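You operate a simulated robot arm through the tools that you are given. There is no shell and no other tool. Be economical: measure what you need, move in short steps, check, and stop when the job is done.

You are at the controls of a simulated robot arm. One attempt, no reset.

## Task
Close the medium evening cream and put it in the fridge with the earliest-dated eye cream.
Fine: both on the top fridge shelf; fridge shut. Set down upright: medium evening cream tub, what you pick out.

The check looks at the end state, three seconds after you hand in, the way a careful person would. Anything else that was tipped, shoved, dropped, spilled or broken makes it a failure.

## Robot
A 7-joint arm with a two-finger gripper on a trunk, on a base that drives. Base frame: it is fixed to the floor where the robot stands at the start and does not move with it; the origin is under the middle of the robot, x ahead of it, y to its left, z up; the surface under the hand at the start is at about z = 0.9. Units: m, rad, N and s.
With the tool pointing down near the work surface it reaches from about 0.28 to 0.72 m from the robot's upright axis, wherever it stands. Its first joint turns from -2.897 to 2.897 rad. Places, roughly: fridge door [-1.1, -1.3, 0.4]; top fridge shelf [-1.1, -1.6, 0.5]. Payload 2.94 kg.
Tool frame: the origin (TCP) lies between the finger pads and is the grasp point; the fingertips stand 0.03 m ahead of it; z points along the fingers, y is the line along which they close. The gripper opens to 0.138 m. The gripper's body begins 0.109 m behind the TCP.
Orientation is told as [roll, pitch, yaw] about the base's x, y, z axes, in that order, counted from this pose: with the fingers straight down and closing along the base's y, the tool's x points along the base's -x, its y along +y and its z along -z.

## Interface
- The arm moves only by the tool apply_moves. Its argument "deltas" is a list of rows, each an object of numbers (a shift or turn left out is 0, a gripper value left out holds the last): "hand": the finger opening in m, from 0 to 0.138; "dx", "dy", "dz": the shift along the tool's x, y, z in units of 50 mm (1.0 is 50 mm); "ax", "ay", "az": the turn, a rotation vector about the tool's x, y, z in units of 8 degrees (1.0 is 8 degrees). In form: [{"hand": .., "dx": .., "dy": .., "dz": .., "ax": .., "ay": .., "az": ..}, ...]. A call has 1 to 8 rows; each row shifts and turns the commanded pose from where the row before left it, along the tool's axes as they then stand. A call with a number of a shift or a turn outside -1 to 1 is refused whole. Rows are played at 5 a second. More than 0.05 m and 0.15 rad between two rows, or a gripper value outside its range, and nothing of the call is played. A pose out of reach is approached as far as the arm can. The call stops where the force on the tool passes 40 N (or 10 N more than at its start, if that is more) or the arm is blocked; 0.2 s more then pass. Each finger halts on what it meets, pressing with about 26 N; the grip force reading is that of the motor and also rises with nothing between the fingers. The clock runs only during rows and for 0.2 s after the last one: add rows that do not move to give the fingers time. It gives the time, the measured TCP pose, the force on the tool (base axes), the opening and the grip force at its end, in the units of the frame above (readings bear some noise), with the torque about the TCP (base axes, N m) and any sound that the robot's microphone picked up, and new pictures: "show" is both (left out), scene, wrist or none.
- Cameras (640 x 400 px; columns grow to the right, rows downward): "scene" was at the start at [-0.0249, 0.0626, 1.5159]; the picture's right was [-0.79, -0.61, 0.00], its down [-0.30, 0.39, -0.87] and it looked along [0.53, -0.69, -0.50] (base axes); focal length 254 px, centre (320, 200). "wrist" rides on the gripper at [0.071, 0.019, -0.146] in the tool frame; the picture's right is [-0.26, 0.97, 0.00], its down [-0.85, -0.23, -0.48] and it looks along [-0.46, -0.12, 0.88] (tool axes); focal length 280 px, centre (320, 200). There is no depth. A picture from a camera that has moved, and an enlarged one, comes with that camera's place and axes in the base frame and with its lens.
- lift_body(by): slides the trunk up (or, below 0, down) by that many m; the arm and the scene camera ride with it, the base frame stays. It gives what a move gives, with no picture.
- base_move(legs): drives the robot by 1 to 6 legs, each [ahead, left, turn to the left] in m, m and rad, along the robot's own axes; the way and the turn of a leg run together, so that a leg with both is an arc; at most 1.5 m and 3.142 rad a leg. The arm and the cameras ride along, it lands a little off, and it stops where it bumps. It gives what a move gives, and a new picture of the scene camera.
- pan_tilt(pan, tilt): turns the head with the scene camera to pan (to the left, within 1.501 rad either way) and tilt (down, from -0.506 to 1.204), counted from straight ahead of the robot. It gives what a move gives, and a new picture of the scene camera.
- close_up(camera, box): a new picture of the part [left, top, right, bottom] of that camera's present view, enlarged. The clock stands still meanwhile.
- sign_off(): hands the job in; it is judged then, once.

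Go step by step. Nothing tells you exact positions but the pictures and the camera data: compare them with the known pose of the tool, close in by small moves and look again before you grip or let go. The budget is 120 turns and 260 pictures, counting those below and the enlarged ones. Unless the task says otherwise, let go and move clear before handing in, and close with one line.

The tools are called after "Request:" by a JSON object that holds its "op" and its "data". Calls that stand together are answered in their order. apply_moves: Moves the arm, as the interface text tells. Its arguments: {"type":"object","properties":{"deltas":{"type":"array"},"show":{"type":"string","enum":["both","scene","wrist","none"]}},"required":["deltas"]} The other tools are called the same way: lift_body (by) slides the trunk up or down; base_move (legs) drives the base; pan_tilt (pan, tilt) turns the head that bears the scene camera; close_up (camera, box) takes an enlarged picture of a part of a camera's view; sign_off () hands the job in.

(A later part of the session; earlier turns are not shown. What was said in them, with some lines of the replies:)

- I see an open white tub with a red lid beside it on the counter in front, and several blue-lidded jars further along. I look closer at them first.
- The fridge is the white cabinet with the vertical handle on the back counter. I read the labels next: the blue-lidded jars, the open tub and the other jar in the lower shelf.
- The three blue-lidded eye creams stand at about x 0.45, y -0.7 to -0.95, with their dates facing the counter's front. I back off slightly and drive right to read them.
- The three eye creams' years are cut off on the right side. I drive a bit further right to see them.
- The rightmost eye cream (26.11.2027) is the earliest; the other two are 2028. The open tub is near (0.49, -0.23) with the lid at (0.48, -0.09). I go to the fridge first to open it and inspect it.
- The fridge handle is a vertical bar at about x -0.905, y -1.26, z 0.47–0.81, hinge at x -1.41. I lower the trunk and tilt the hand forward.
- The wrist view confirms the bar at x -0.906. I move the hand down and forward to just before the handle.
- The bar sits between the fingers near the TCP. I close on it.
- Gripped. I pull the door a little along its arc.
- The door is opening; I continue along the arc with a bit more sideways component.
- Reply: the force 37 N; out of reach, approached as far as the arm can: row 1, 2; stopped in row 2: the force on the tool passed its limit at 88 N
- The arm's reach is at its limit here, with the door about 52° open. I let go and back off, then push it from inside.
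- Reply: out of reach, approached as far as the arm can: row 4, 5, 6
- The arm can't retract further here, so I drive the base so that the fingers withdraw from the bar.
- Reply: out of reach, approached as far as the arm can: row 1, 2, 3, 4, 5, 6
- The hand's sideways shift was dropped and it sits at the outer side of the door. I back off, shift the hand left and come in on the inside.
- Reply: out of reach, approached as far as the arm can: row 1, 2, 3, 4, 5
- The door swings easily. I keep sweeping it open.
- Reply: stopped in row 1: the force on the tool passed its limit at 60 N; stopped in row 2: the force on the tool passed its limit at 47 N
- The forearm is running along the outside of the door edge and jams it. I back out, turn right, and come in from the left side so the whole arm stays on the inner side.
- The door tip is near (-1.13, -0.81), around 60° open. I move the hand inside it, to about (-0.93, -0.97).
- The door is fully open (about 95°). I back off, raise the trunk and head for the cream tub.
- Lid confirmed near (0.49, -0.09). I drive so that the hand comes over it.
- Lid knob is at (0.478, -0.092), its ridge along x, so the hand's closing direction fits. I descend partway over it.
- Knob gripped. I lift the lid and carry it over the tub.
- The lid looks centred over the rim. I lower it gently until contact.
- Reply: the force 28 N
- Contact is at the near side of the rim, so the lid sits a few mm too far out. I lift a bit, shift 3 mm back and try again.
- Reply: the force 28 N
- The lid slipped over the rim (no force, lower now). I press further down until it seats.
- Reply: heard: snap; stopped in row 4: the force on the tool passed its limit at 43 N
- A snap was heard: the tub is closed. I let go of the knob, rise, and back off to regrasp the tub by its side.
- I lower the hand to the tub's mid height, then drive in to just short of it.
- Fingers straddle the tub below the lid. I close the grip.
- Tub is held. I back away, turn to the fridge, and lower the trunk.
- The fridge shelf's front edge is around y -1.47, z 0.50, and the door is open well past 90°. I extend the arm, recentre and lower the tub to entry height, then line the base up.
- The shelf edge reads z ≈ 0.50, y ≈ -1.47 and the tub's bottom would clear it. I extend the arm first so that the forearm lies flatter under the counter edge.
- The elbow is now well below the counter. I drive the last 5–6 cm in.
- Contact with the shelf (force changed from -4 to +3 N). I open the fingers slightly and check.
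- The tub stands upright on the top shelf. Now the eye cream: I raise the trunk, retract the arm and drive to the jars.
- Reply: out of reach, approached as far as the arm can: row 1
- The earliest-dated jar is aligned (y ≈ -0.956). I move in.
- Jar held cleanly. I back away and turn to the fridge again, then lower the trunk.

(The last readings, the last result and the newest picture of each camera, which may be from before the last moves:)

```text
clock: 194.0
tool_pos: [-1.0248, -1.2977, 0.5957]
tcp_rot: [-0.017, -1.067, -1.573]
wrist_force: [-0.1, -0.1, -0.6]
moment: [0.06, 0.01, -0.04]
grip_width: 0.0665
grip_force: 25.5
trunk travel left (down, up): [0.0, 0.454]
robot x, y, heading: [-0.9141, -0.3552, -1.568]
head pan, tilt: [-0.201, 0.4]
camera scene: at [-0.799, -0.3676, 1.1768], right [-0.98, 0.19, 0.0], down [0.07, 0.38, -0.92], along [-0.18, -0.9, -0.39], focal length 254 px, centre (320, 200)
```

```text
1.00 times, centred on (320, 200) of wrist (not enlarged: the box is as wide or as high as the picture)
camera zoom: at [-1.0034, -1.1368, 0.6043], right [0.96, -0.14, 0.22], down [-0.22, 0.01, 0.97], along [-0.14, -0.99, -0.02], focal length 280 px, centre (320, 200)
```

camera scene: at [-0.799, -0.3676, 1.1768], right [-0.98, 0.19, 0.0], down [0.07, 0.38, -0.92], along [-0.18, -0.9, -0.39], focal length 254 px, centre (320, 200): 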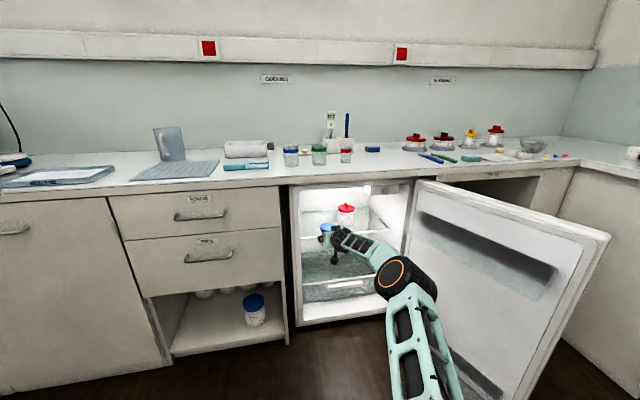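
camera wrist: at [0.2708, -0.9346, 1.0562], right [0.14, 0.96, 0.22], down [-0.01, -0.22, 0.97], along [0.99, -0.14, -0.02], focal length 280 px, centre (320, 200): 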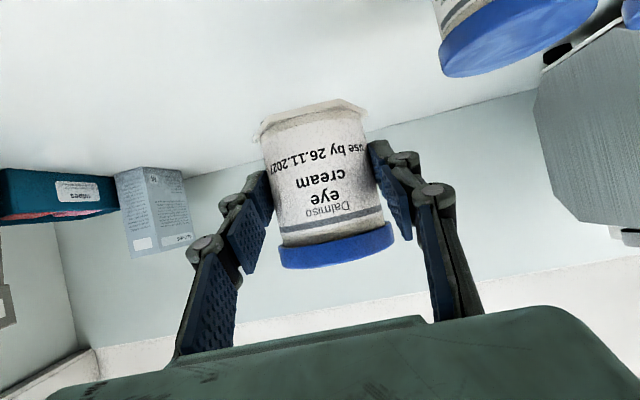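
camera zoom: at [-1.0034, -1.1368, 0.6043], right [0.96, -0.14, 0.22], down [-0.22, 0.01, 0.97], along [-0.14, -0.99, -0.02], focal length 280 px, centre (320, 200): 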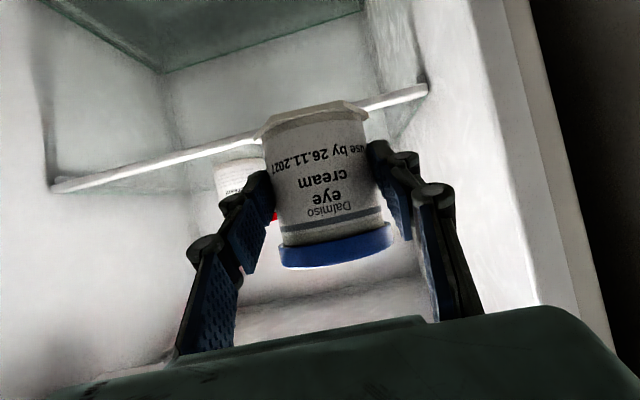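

Request:
{"op": "base_move", "data": {"legs": [[0.2, 0, 0]]}}

Request:
{"op": "close_up", "data": {"camera": "wrist", "box": [0, 0, 640, 400]}}

Request:
{"op": "close_up", "data": {"camera": "scene", "box": [270, 180, 490, 320]}}

```text
clock: 195.6
tool_pos: [-1.0196, -1.4969, 0.5944]
tcp_rot: [-0.014, -1.067, -1.57]
wrist_force: [0.4, -0.2, -2.1]
moment: [0.02, -0.02, 0.0]
grip_width: 0.0664
grip_force: 26.2
trunk travel left (down, up): [0.0, 0.454]
robot x, y, heading: [-0.9149, -0.551, -1.562]
head pan, tilt: [-0.201, 0.4]
camera scene: at [-0.7973, -0.5649, 1.1768], right [-0.98, 0.19, 0.0], down [0.07, 0.38, -0.92], along [-0.17, -0.9, -0.39], focal length 254 px, centre (320, 200)
```

scene: 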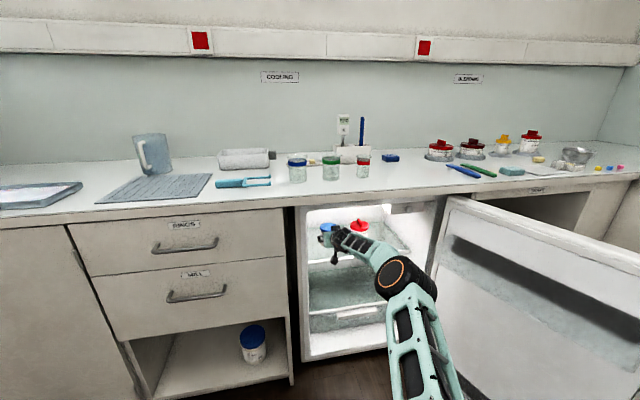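

```text
1.00 times, centred on (320, 200) of wrist (not enlarged: the box is as wide or as high as the picture)
camera zoom: at [-0.9993, -1.3347, 0.6043], right [0.97, -0.14, 0.22], down [-0.22, 0.01, 0.97], along [-0.14, -0.99, -0.02], focal length 280 px, centre (320, 200)
```

zoom: 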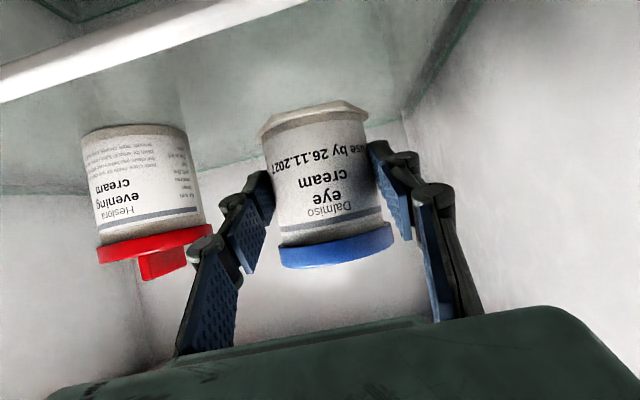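

```text
2.86 times, centred on (380, 250) of scene
camera zoom: at [-0.7973, -0.5649, 1.1768], right [-0.98, 0.19, 0.0], down [0.07, 0.38, -0.92], along [-0.17, -0.9, -0.39], focal length 727 px, centre (149, 57)
```

zoom: 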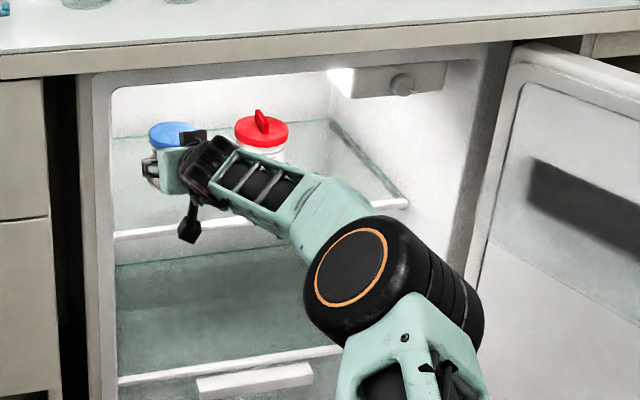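

Request:
{"op": "base_move", "data": {"legs": [[0.045, 0, 0]]}}

Request:
{"op": "apply_moves", "data": {"deltas": [{"dz": 0.19, "dx": 0.35}, {"dz": 0.1, "dx": 0.18}, {"dz": 0.04, "dx": 0.07}, {"dz": 0.03, "dx": 0.053}], "show": "none"}}

```text
clock: 196.4
tool_pos: [-1.019, -1.5401, 0.5963]
tcp_rot: [-0.016, -1.067, -1.567]
wrist_force: [0.0, -0.7, -1.2]
moment: [0.05, -0.03, 0.02]
grip_width: 0.0665
grip_force: 25.9
trunk travel left (down, up): [0.0, 0.454]
robot x, y, heading: [-0.9141, -0.5996, -1.563]
head pan, tilt: [-0.201, 0.4]
camera scene: at [-0.7968, -0.6098, 1.1768], right [-0.98, 0.19, 0.0], down [0.07, 0.38, -0.92], along [-0.17, -0.9, -0.39], focal length 254 px, centre (320, 200)
```

scene: 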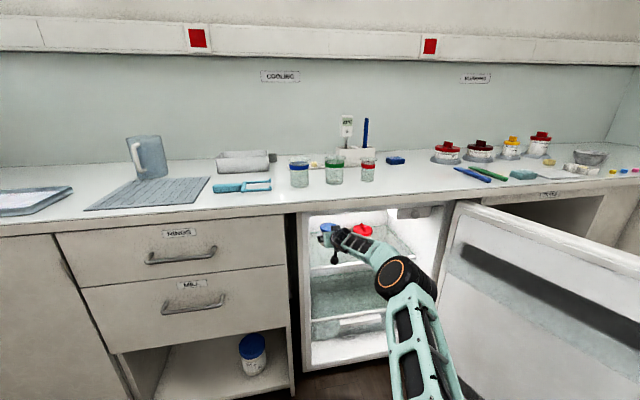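

```text
clock: 197.4
tool_pos: [-1.0185, -1.5408, 0.5579]
tcp_rot: [-0.014, -1.066, -1.569]
wrist_force: [-0.4, -0.8, -1.5]
moment: [0.04, 0.03, 0.0]
grip_width: 0.0666
grip_force: 26.3
trunk travel left (down, up): [0.0, 0.454]
robot x, y, heading: [-0.9137, -0.5965, -1.561]
head pan, tilt: [-0.201, 0.4]
```

Request:
{"op": "apply_moves", "data": {"deltas": [{"dz": 0.01, "dx": 0.018}, {"dz": 0.01, "dx": 0.018}, {"dz": 0.01, "dx": 0.018}], "show": "none"}}

```text
clock: 198.2
tool_pos: [-1.02, -1.5415, 0.5576]
tcp_rot: [-0.017, -1.07, -1.567]
wrist_force: [0.6, 0.5, 5.5]
moment: [-0.08, 0.27, 0.0]
grip_width: 0.0664
grip_force: 25.9
trunk travel left (down, up): [0.0, 0.454]
robot x, y, heading: [-0.9137, -0.6016, -1.563]
head pan, tilt: [-0.201, 0.4]
```

The jar touches the shelf (+5.5 N). I release.

Request:
{"op": "apply_moves", "data": {"deltas": [{"hand": 0.088}, {}, {}], "show": "wrist"}}

```text
clock: 199.1
tool_pos: [-1.0189, -1.541, 0.5551]
tcp_rot: [-0.016, -1.066, -1.569]
wrist_force: [-0.2, 0.4, -1.2]
moment: [0.0, 0.01, 0.0]
grip_width: 0.0881
grip_force: 0.1
trunk travel left (down, up): [0.0, 0.454]
robot x, y, heading: [-0.9119, -0.5982, -1.564]
head pan, tilt: [-0.201, 0.4]
camera wrist: at [-0.9992, -1.3794, 0.564], right [0.97, -0.14, 0.22], down [-0.22, 0.01, 0.97], along [-0.14, -0.99, -0.02], focal length 280 px, centre (320, 200)
```

wrist: 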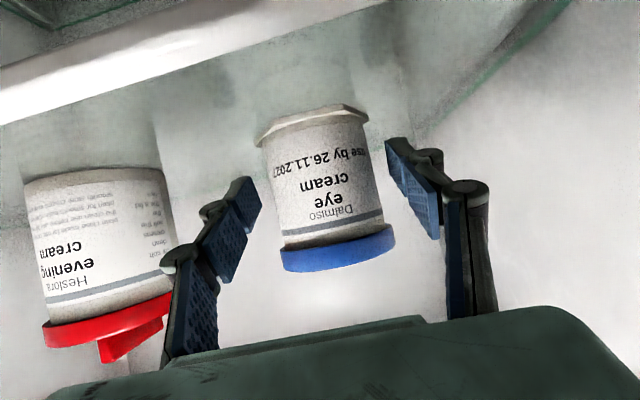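

Request:
{"op": "base_move", "data": {"legs": [[-0.5, 0, 0]]}}

Request:
{"op": "close_up", "data": {"camera": "scene", "box": [250, 160, 490, 320]}}

```text
clock: 202.0
tool_pos: [-1.0222, -1.0456, 0.5549]
tcp_rot: [-0.016, -1.066, -1.566]
wrist_force: [-0.8, -0.5, -0.7]
moment: [-0.01, -0.01, 0.0]
grip_width: 0.0879
grip_force: 0.0
trunk travel left (down, up): [0.0, 0.454]
robot x, y, heading: [-0.9207, -0.1003, -1.553]
head pan, tilt: [-0.201, 0.4]
camera scene: at [-0.8029, -0.1132, 1.1768], right [-0.98, 0.19, 0.0], down [0.07, 0.38, -0.92], along [-0.17, -0.91, -0.39], focal length 254 px, centre (320, 200)
```

scene: 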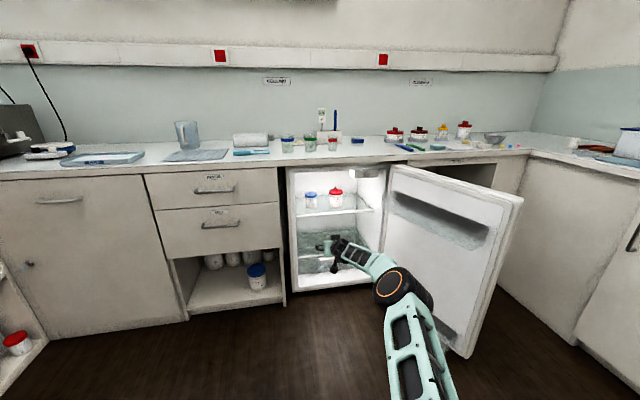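

```text
2.50 times, centred on (370, 240) of scene
camera zoom: at [-0.8029, -0.1132, 1.1768], right [-0.98, 0.19, 0.0], down [0.07, 0.38, -0.92], along [-0.17, -0.91, -0.39], focal length 636 px, centre (195, 100)
```

zoom: 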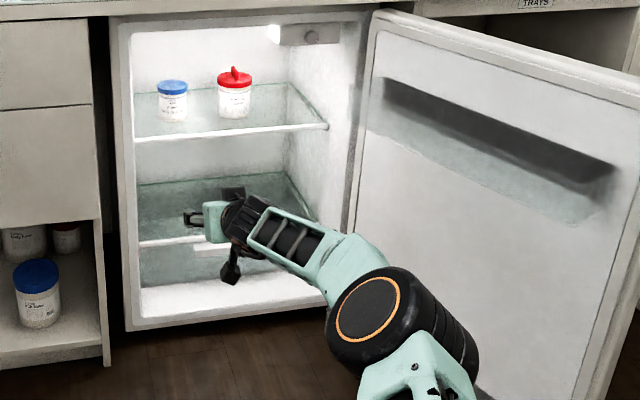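

Both stand upright on the top shelf. Now I close the fridge: I back out, go round to the outer side of the door, and push it.

Request:
{"op": "apply_moves", "data": {"deltas": [{"hand": 0.0, "dz": -0.75, "dx": 0.4}, {"dz": -0.75, "dx": 0.4}, {"dz": -0.75, "dx": 0.4}], "show": "none"}}

Request:
{"op": "base_move", "data": {"legs": [[-0.3, 0, 0], [0, -0.78, 0]]}}

Request:
{"op": "pan_tilt", "data": {"pan": 0.2, "tilt": 0.5}}

```text
clock: 202.8
tool_pos: [-1.022, -0.9172, 0.5585]
tcp_rot: [-0.015, -1.069, -1.566]
wrist_force: [0.7, -0.2, -0.4]
moment: [-0.02, 0.02, -0.03]
grip_width: 0.0
grip_force: 23.6
trunk travel left (down, up): [0.0, 0.454]
robot x, y, heading: [-0.9204, -0.1024, -1.56]
head pan, tilt: [-0.201, 0.4]
```

```text
clock: 211.6
tool_pos: [-1.8005, -0.6297, 0.5573]
tcp_rot: [-0.016, -1.067, -1.565]
wrist_force: [0.2, 0.6, -0.1]
moment: [0.02, -0.02, 0.0]
grip_width: 0.0
grip_force: 25.9
trunk travel left (down, up): [0.0, 0.454]
robot x, y, heading: [-1.6952, 0.1861, -1.553]
head pan, tilt: [-0.201, 0.4]
camera scene: at [-1.5816, 0.1741, 1.1768], right [-0.98, 0.19, 0.0], down [0.07, 0.38, -0.92], along [-0.17, -0.91, -0.39], focal length 254 px, centre (320, 200)
```

scene: 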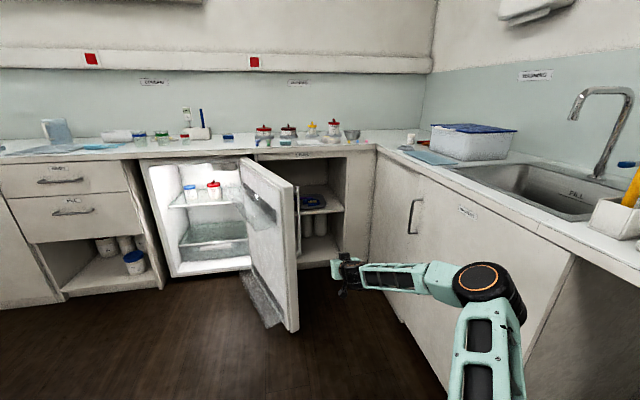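

```text
clock: 212.5
tool_pos: [-1.8001, -0.6296, 0.557]
tcp_rot: [-0.017, -1.065, -1.565]
wrist_force: [0.0, 0.0, -0.3]
moment: [0.03, 0.05, 0.0]
grip_width: 0.0
grip_force: 26.1
trunk travel left (down, up): [0.0, 0.454]
robot x, y, heading: [-1.698, 0.1855, -1.554]
head pan, tilt: [0.201, 0.499]
camera scene: at [-1.5451, 0.1762, 1.1677], right [-0.98, -0.21, 0.0], down [-0.1, 0.47, -0.88], along [0.19, -0.86, -0.48], focal length 254 px, centre (320, 200)
```

scene: 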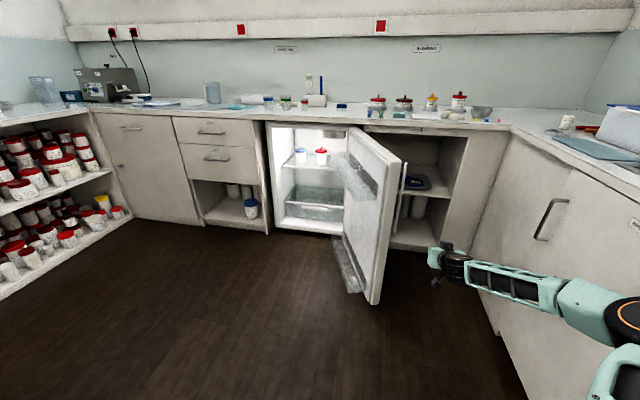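

Request:
{"op": "base_move", "data": {"legs": [[0.32, 0, 0], [0, 0.25, 0]]}}

```text
clock: 217.0
tool_pos: [-1.5444, -0.9495, 0.5563]
tcp_rot: [-0.016, -1.065, -1.562]
wrist_force: [0.0, -0.5, 0.0]
moment: [-0.02, -0.03, 0.0]
grip_width: 0.0
grip_force: 25.7
trunk travel left (down, up): [0.0, 0.454]
robot x, y, heading: [-1.4431, -0.1315, -1.554]
head pan, tilt: [0.201, 0.499]
camera scene: at [-1.2901, -0.1417, 1.1676], right [-0.98, -0.21, 0.0], down [-0.1, 0.47, -0.88], along [0.19, -0.86, -0.48], focal length 254 px, centre (320, 200)
```

scene: 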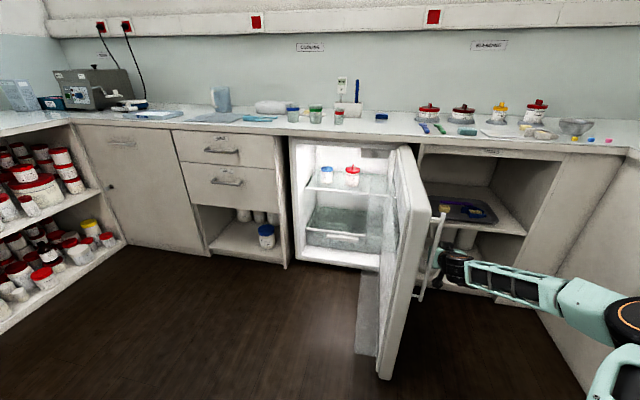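

Request:
{"op": "base_move", "data": {"legs": [[0, 0.2, 0]]}}

```text
clock: 219.4
tool_pos: [-1.3451, -0.9445, 0.5575]
tcp_rot: [-0.015, -1.066, -1.563]
wrist_force: [-0.3, -0.4, 0.4]
moment: [-0.01, -0.02, 0.0]
grip_width: 0.0001
grip_force: 25.9
trunk travel left (down, up): [0.0, 0.454]
robot x, y, heading: [-1.2433, -0.1314, -1.56]
head pan, tilt: [0.201, 0.499]
camera scene: at [-1.0908, -0.1387, 1.1676], right [-0.98, -0.21, 0.0], down [-0.1, 0.47, -0.88], along [0.19, -0.86, -0.48], focal length 254 px, centre (320, 200)
```

scene: 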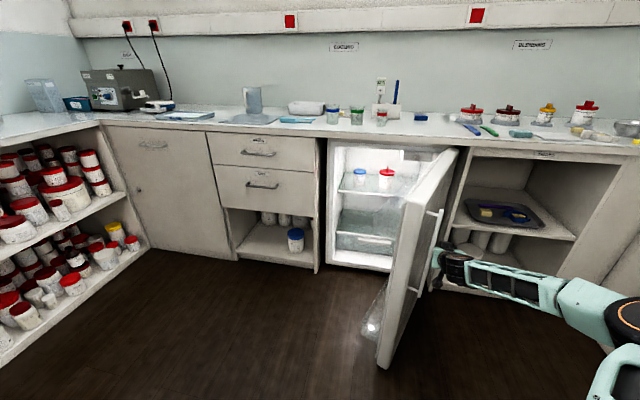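

Request:
{"op": "base_move", "data": {"legs": [[0, 0.2, 0]]}}

```text
clock: 221.8
tool_pos: [-1.1441, -0.9429, 0.557]
tcp_rot: [-0.014, -1.066, -1.562]
wrist_force: [-0.2, -1.0, 0.3]
moment: [0.01, 0.02, 0.0]
grip_width: 0.0001
grip_force: 26.3
trunk travel left (down, up): [0.0, 0.454]
robot x, y, heading: [-1.0448, -0.128, -1.546]
head pan, tilt: [0.201, 0.499]
camera scene: at [-0.8924, -0.1351, 1.1676], right [-0.98, -0.22, 0.0], down [-0.1, 0.47, -0.88], along [0.19, -0.86, -0.48], focal length 254 px, centre (320, 200)
```

scene: 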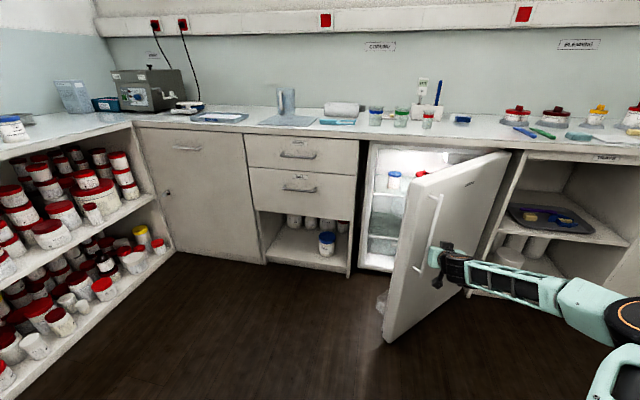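

The door is at about 50°. Now I push it straight in with the fingertips.

Request:
{"op": "base_move", "data": {"legs": [[0.12, 0, 0]]}}

```text
clock: 223.0
tool_pos: [-1.1416, -1.0629, 0.5573]
tcp_rot: [-0.013, -1.067, -1.56]
wrist_force: [-0.2, -0.3, -0.8]
moment: [0.01, 0.0, 0.0]
grip_width: 0.0
grip_force: 25.7
trunk travel left (down, up): [0.0, 0.454]
robot x, y, heading: [-1.0449, -0.2474, -1.553]
head pan, tilt: [0.201, 0.499]
camera scene: at [-0.8902, -0.2554, 1.1676], right [-0.98, -0.22, 0.0], down [-0.1, 0.47, -0.88], along [0.19, -0.86, -0.48], focal length 254 px, centre (320, 200)
```

scene: 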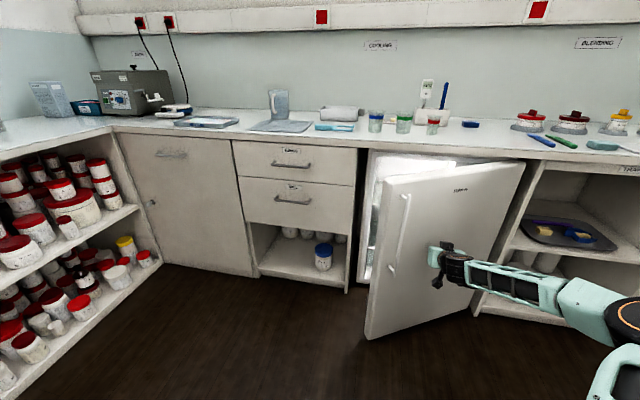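

Request:
{"op": "base_move", "data": {"legs": [[-0.06, 0, 0], [0, 0.1, 0], [0.15, 0, 0]]}}

```text
clock: 226.1
tool_pos: [-1.0397, -1.15, 0.557]
tcp_rot: [-0.014, -1.067, -1.561]
wrist_force: [0.5, -0.5, 0.1]
moment: [0.01, -0.01, -0.03]
grip_width: 0.0
grip_force: 25.7
trunk travel left (down, up): [0.0, 0.454]
robot x, y, heading: [-0.941, -0.3353, -1.551]
head pan, tilt: [0.201, 0.499]
camera scene: at [-0.7883, -0.3424, 1.1676], right [-0.98, -0.22, 0.0], down [-0.1, 0.47, -0.88], along [0.19, -0.86, -0.48], focal length 254 px, centre (320, 200)
```

scene: 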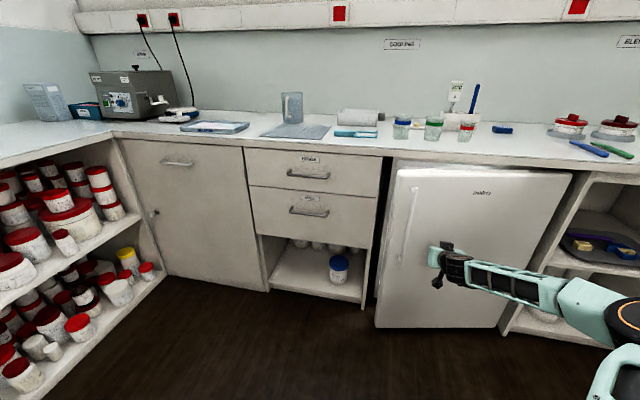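

Nearly shut. I finish with arm moves to feel the end stop.

Request:
{"op": "apply_moves", "data": {"deltas": [{"dz": 0.35, "dx": -0.19}, {"dz": 0.35, "dx": -0.19}, {"dz": 0.35, "dx": -0.19}, {"dz": 0.26, "dx": -0.14}, {"dz": 0.18, "dx": -0.1}, {"dz": 0.18, "dx": -0.1}, {"dz": 0.18, "dx": -0.1}], "show": "scene"}}

```text
clock: 227.7
tool_pos: [-1.0412, -1.2542, 0.556]
tcp_rot: [-0.013, -1.066, -1.559]
wrist_force: [-0.3, 25.7, 3.7]
moment: [0.01, 0.22, 0.0]
grip_width: 0.006
grip_force: 28.1
trunk travel left (down, up): [0.0, 0.454]
robot x, y, heading: [-0.9413, -0.3294, -1.549]
head pan, tilt: [0.201, 0.499]
camera scene: at [-0.7882, -0.3407, 1.1677], right [-0.98, -0.22, 0.0], down [-0.1, 0.47, -0.88], along [0.19, -0.86, -0.48], focal length 254 px, centre (320, 200)
```

scene: 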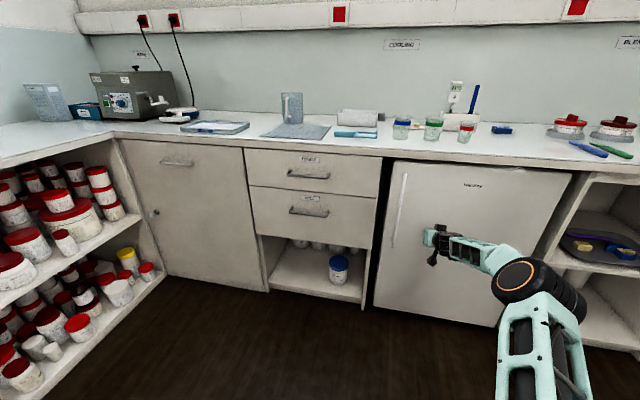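

Request:
{"op": "apply_moves", "data": {"deltas": [{"dz": 0.06, "dx": -0.03}, {}, {"dz": -0.44, "dx": 0.24}, {"dz": -0.79, "dx": 0.43}, {"dz": -0.79, "dx": 0.43}], "show": "none"}}

Request:
{"op": "base_move", "data": {"legs": [[-0.25, 0, 0], [0, 0.35, 0]]}}

Request:
{"op": "pan_tilt", "data": {"pan": -0.4, "tilt": 0.6}}

Request:
{"op": "close_up", "data": {"camera": "scene", "box": [200, 130, 440, 300]}}

```text
clock: 228.0
tool_pos: [-1.0394, -1.2539, 0.5557]
tcp_rot: [-0.015, -1.064, -1.562]
wrist_force: [1.1, 18.8, 7.2]
moment: [-0.13, 0.0, 0.03]
grip_width: 0.0059
grip_force: 28.4
trunk travel left (down, up): [0.0, 0.454]
robot x, y, heading: [-0.9403, -0.3342, -1.551]
head pan, tilt: [0.201, 0.499]
stopped in row 1: the force on the tool passed its limit at 48 N (the readings are from after the stop); the commanded pose is now the measured one
```

```text
clock: 233.1
tool_pos: [-0.6958, -1.0003, 0.5532]
tcp_rot: [-0.013, -1.062, -1.561]
wrist_force: [0.1, 0.1, 0.0]
moment: [0.02, 0.0, 0.02]
grip_width: 0.0005
grip_force: 28.2
trunk travel left (down, up): [0.0, 0.454]
robot x, y, heading: [-0.5967, -0.0798, -1.548]
head pan, tilt: [0.201, 0.499]
camera scene: at [-0.4433, -0.0882, 1.1676], right [-0.98, -0.22, 0.0], down [-0.1, 0.47, -0.88], along [0.19, -0.86, -0.48], focal length 254 px, centre (320, 200)
```

scene: 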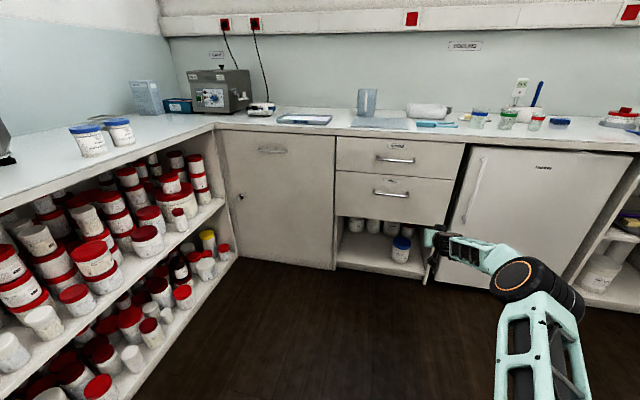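

```text
clock: 234.1
tool_pos: [-0.6971, -0.9999, 0.5533]
tcp_rot: [-0.014, -1.061, -1.561]
wrist_force: [0.3, -0.6, -0.4]
moment: [0.02, 0.01, 0.03]
grip_width: 0.0002
grip_force: 28.4
trunk travel left (down, up): [0.0, 0.454]
robot x, y, heading: [-0.5947, -0.0801, -1.55]
head pan, tilt: [-0.4, 0.6]
camera scene: at [-0.4959, -0.0814, 1.1586], right [-0.93, 0.37, 0.0], down [0.21, 0.52, -0.83], along [-0.31, -0.77, -0.56], focal length 254 px, centre (320, 200)
```

scene: 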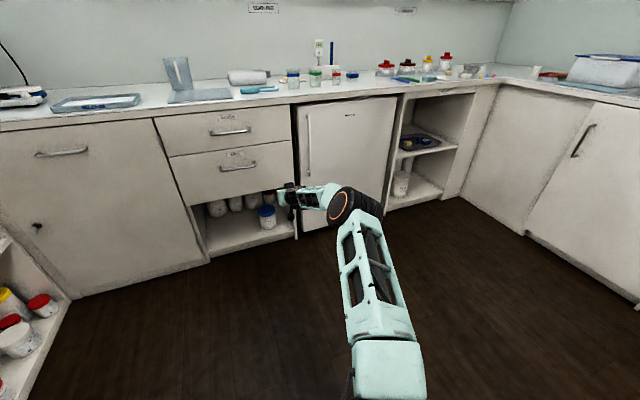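

```text
2.35 times, centred on (320, 215) of scene
camera zoom: at [-0.4959, -0.0814, 1.1586], right [-0.93, 0.37, 0.0], down [0.21, 0.52, -0.83], along [-0.31, -0.77, -0.56], focal length 599 px, centre (320, 165)
```

zoom: 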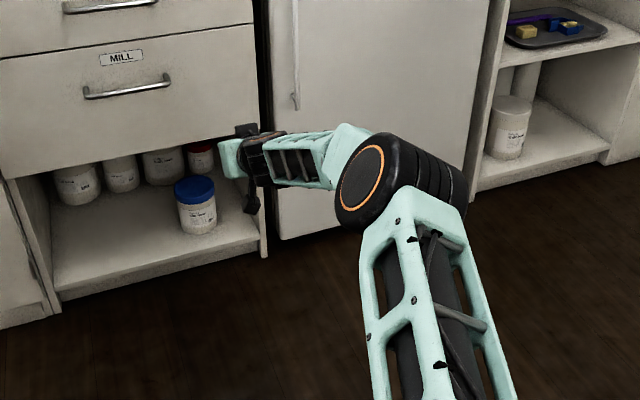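

Request:
{"op": "close_up", "data": {"camera": "scene", "box": [280, 85, 420, 185]}}

```text
4.00 times, centred on (350, 135) of scene
camera zoom: at [-0.4959, -0.0814, 1.1586], right [-0.93, 0.37, 0.0], down [0.21, 0.52, -0.83], along [-0.31, -0.77, -0.56], focal length 1018 px, centre (200, 460)
```

zoom: 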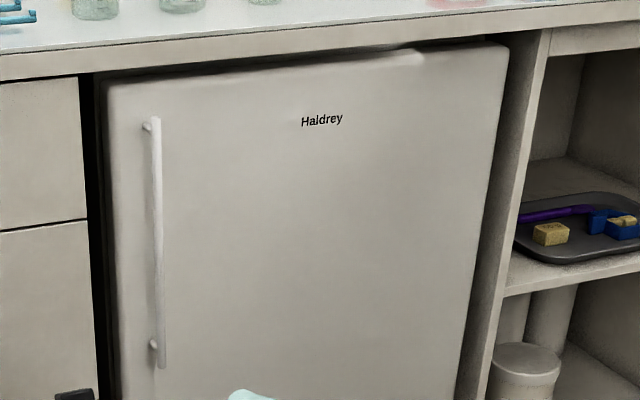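

The fridge door is flush, with its handle back at its closed position, and the hand is well clear. I hand in.

Request:
{"op": "sign_off", "data": {}}

```text
The job is handed in.
```

The evening cream tub is closed (the lid snapped on) and stands upright on the top fridge shelf. Beside it, also upright, is the earliest-dated eye cream (use by 26.11.2027), and the fridge is shut.
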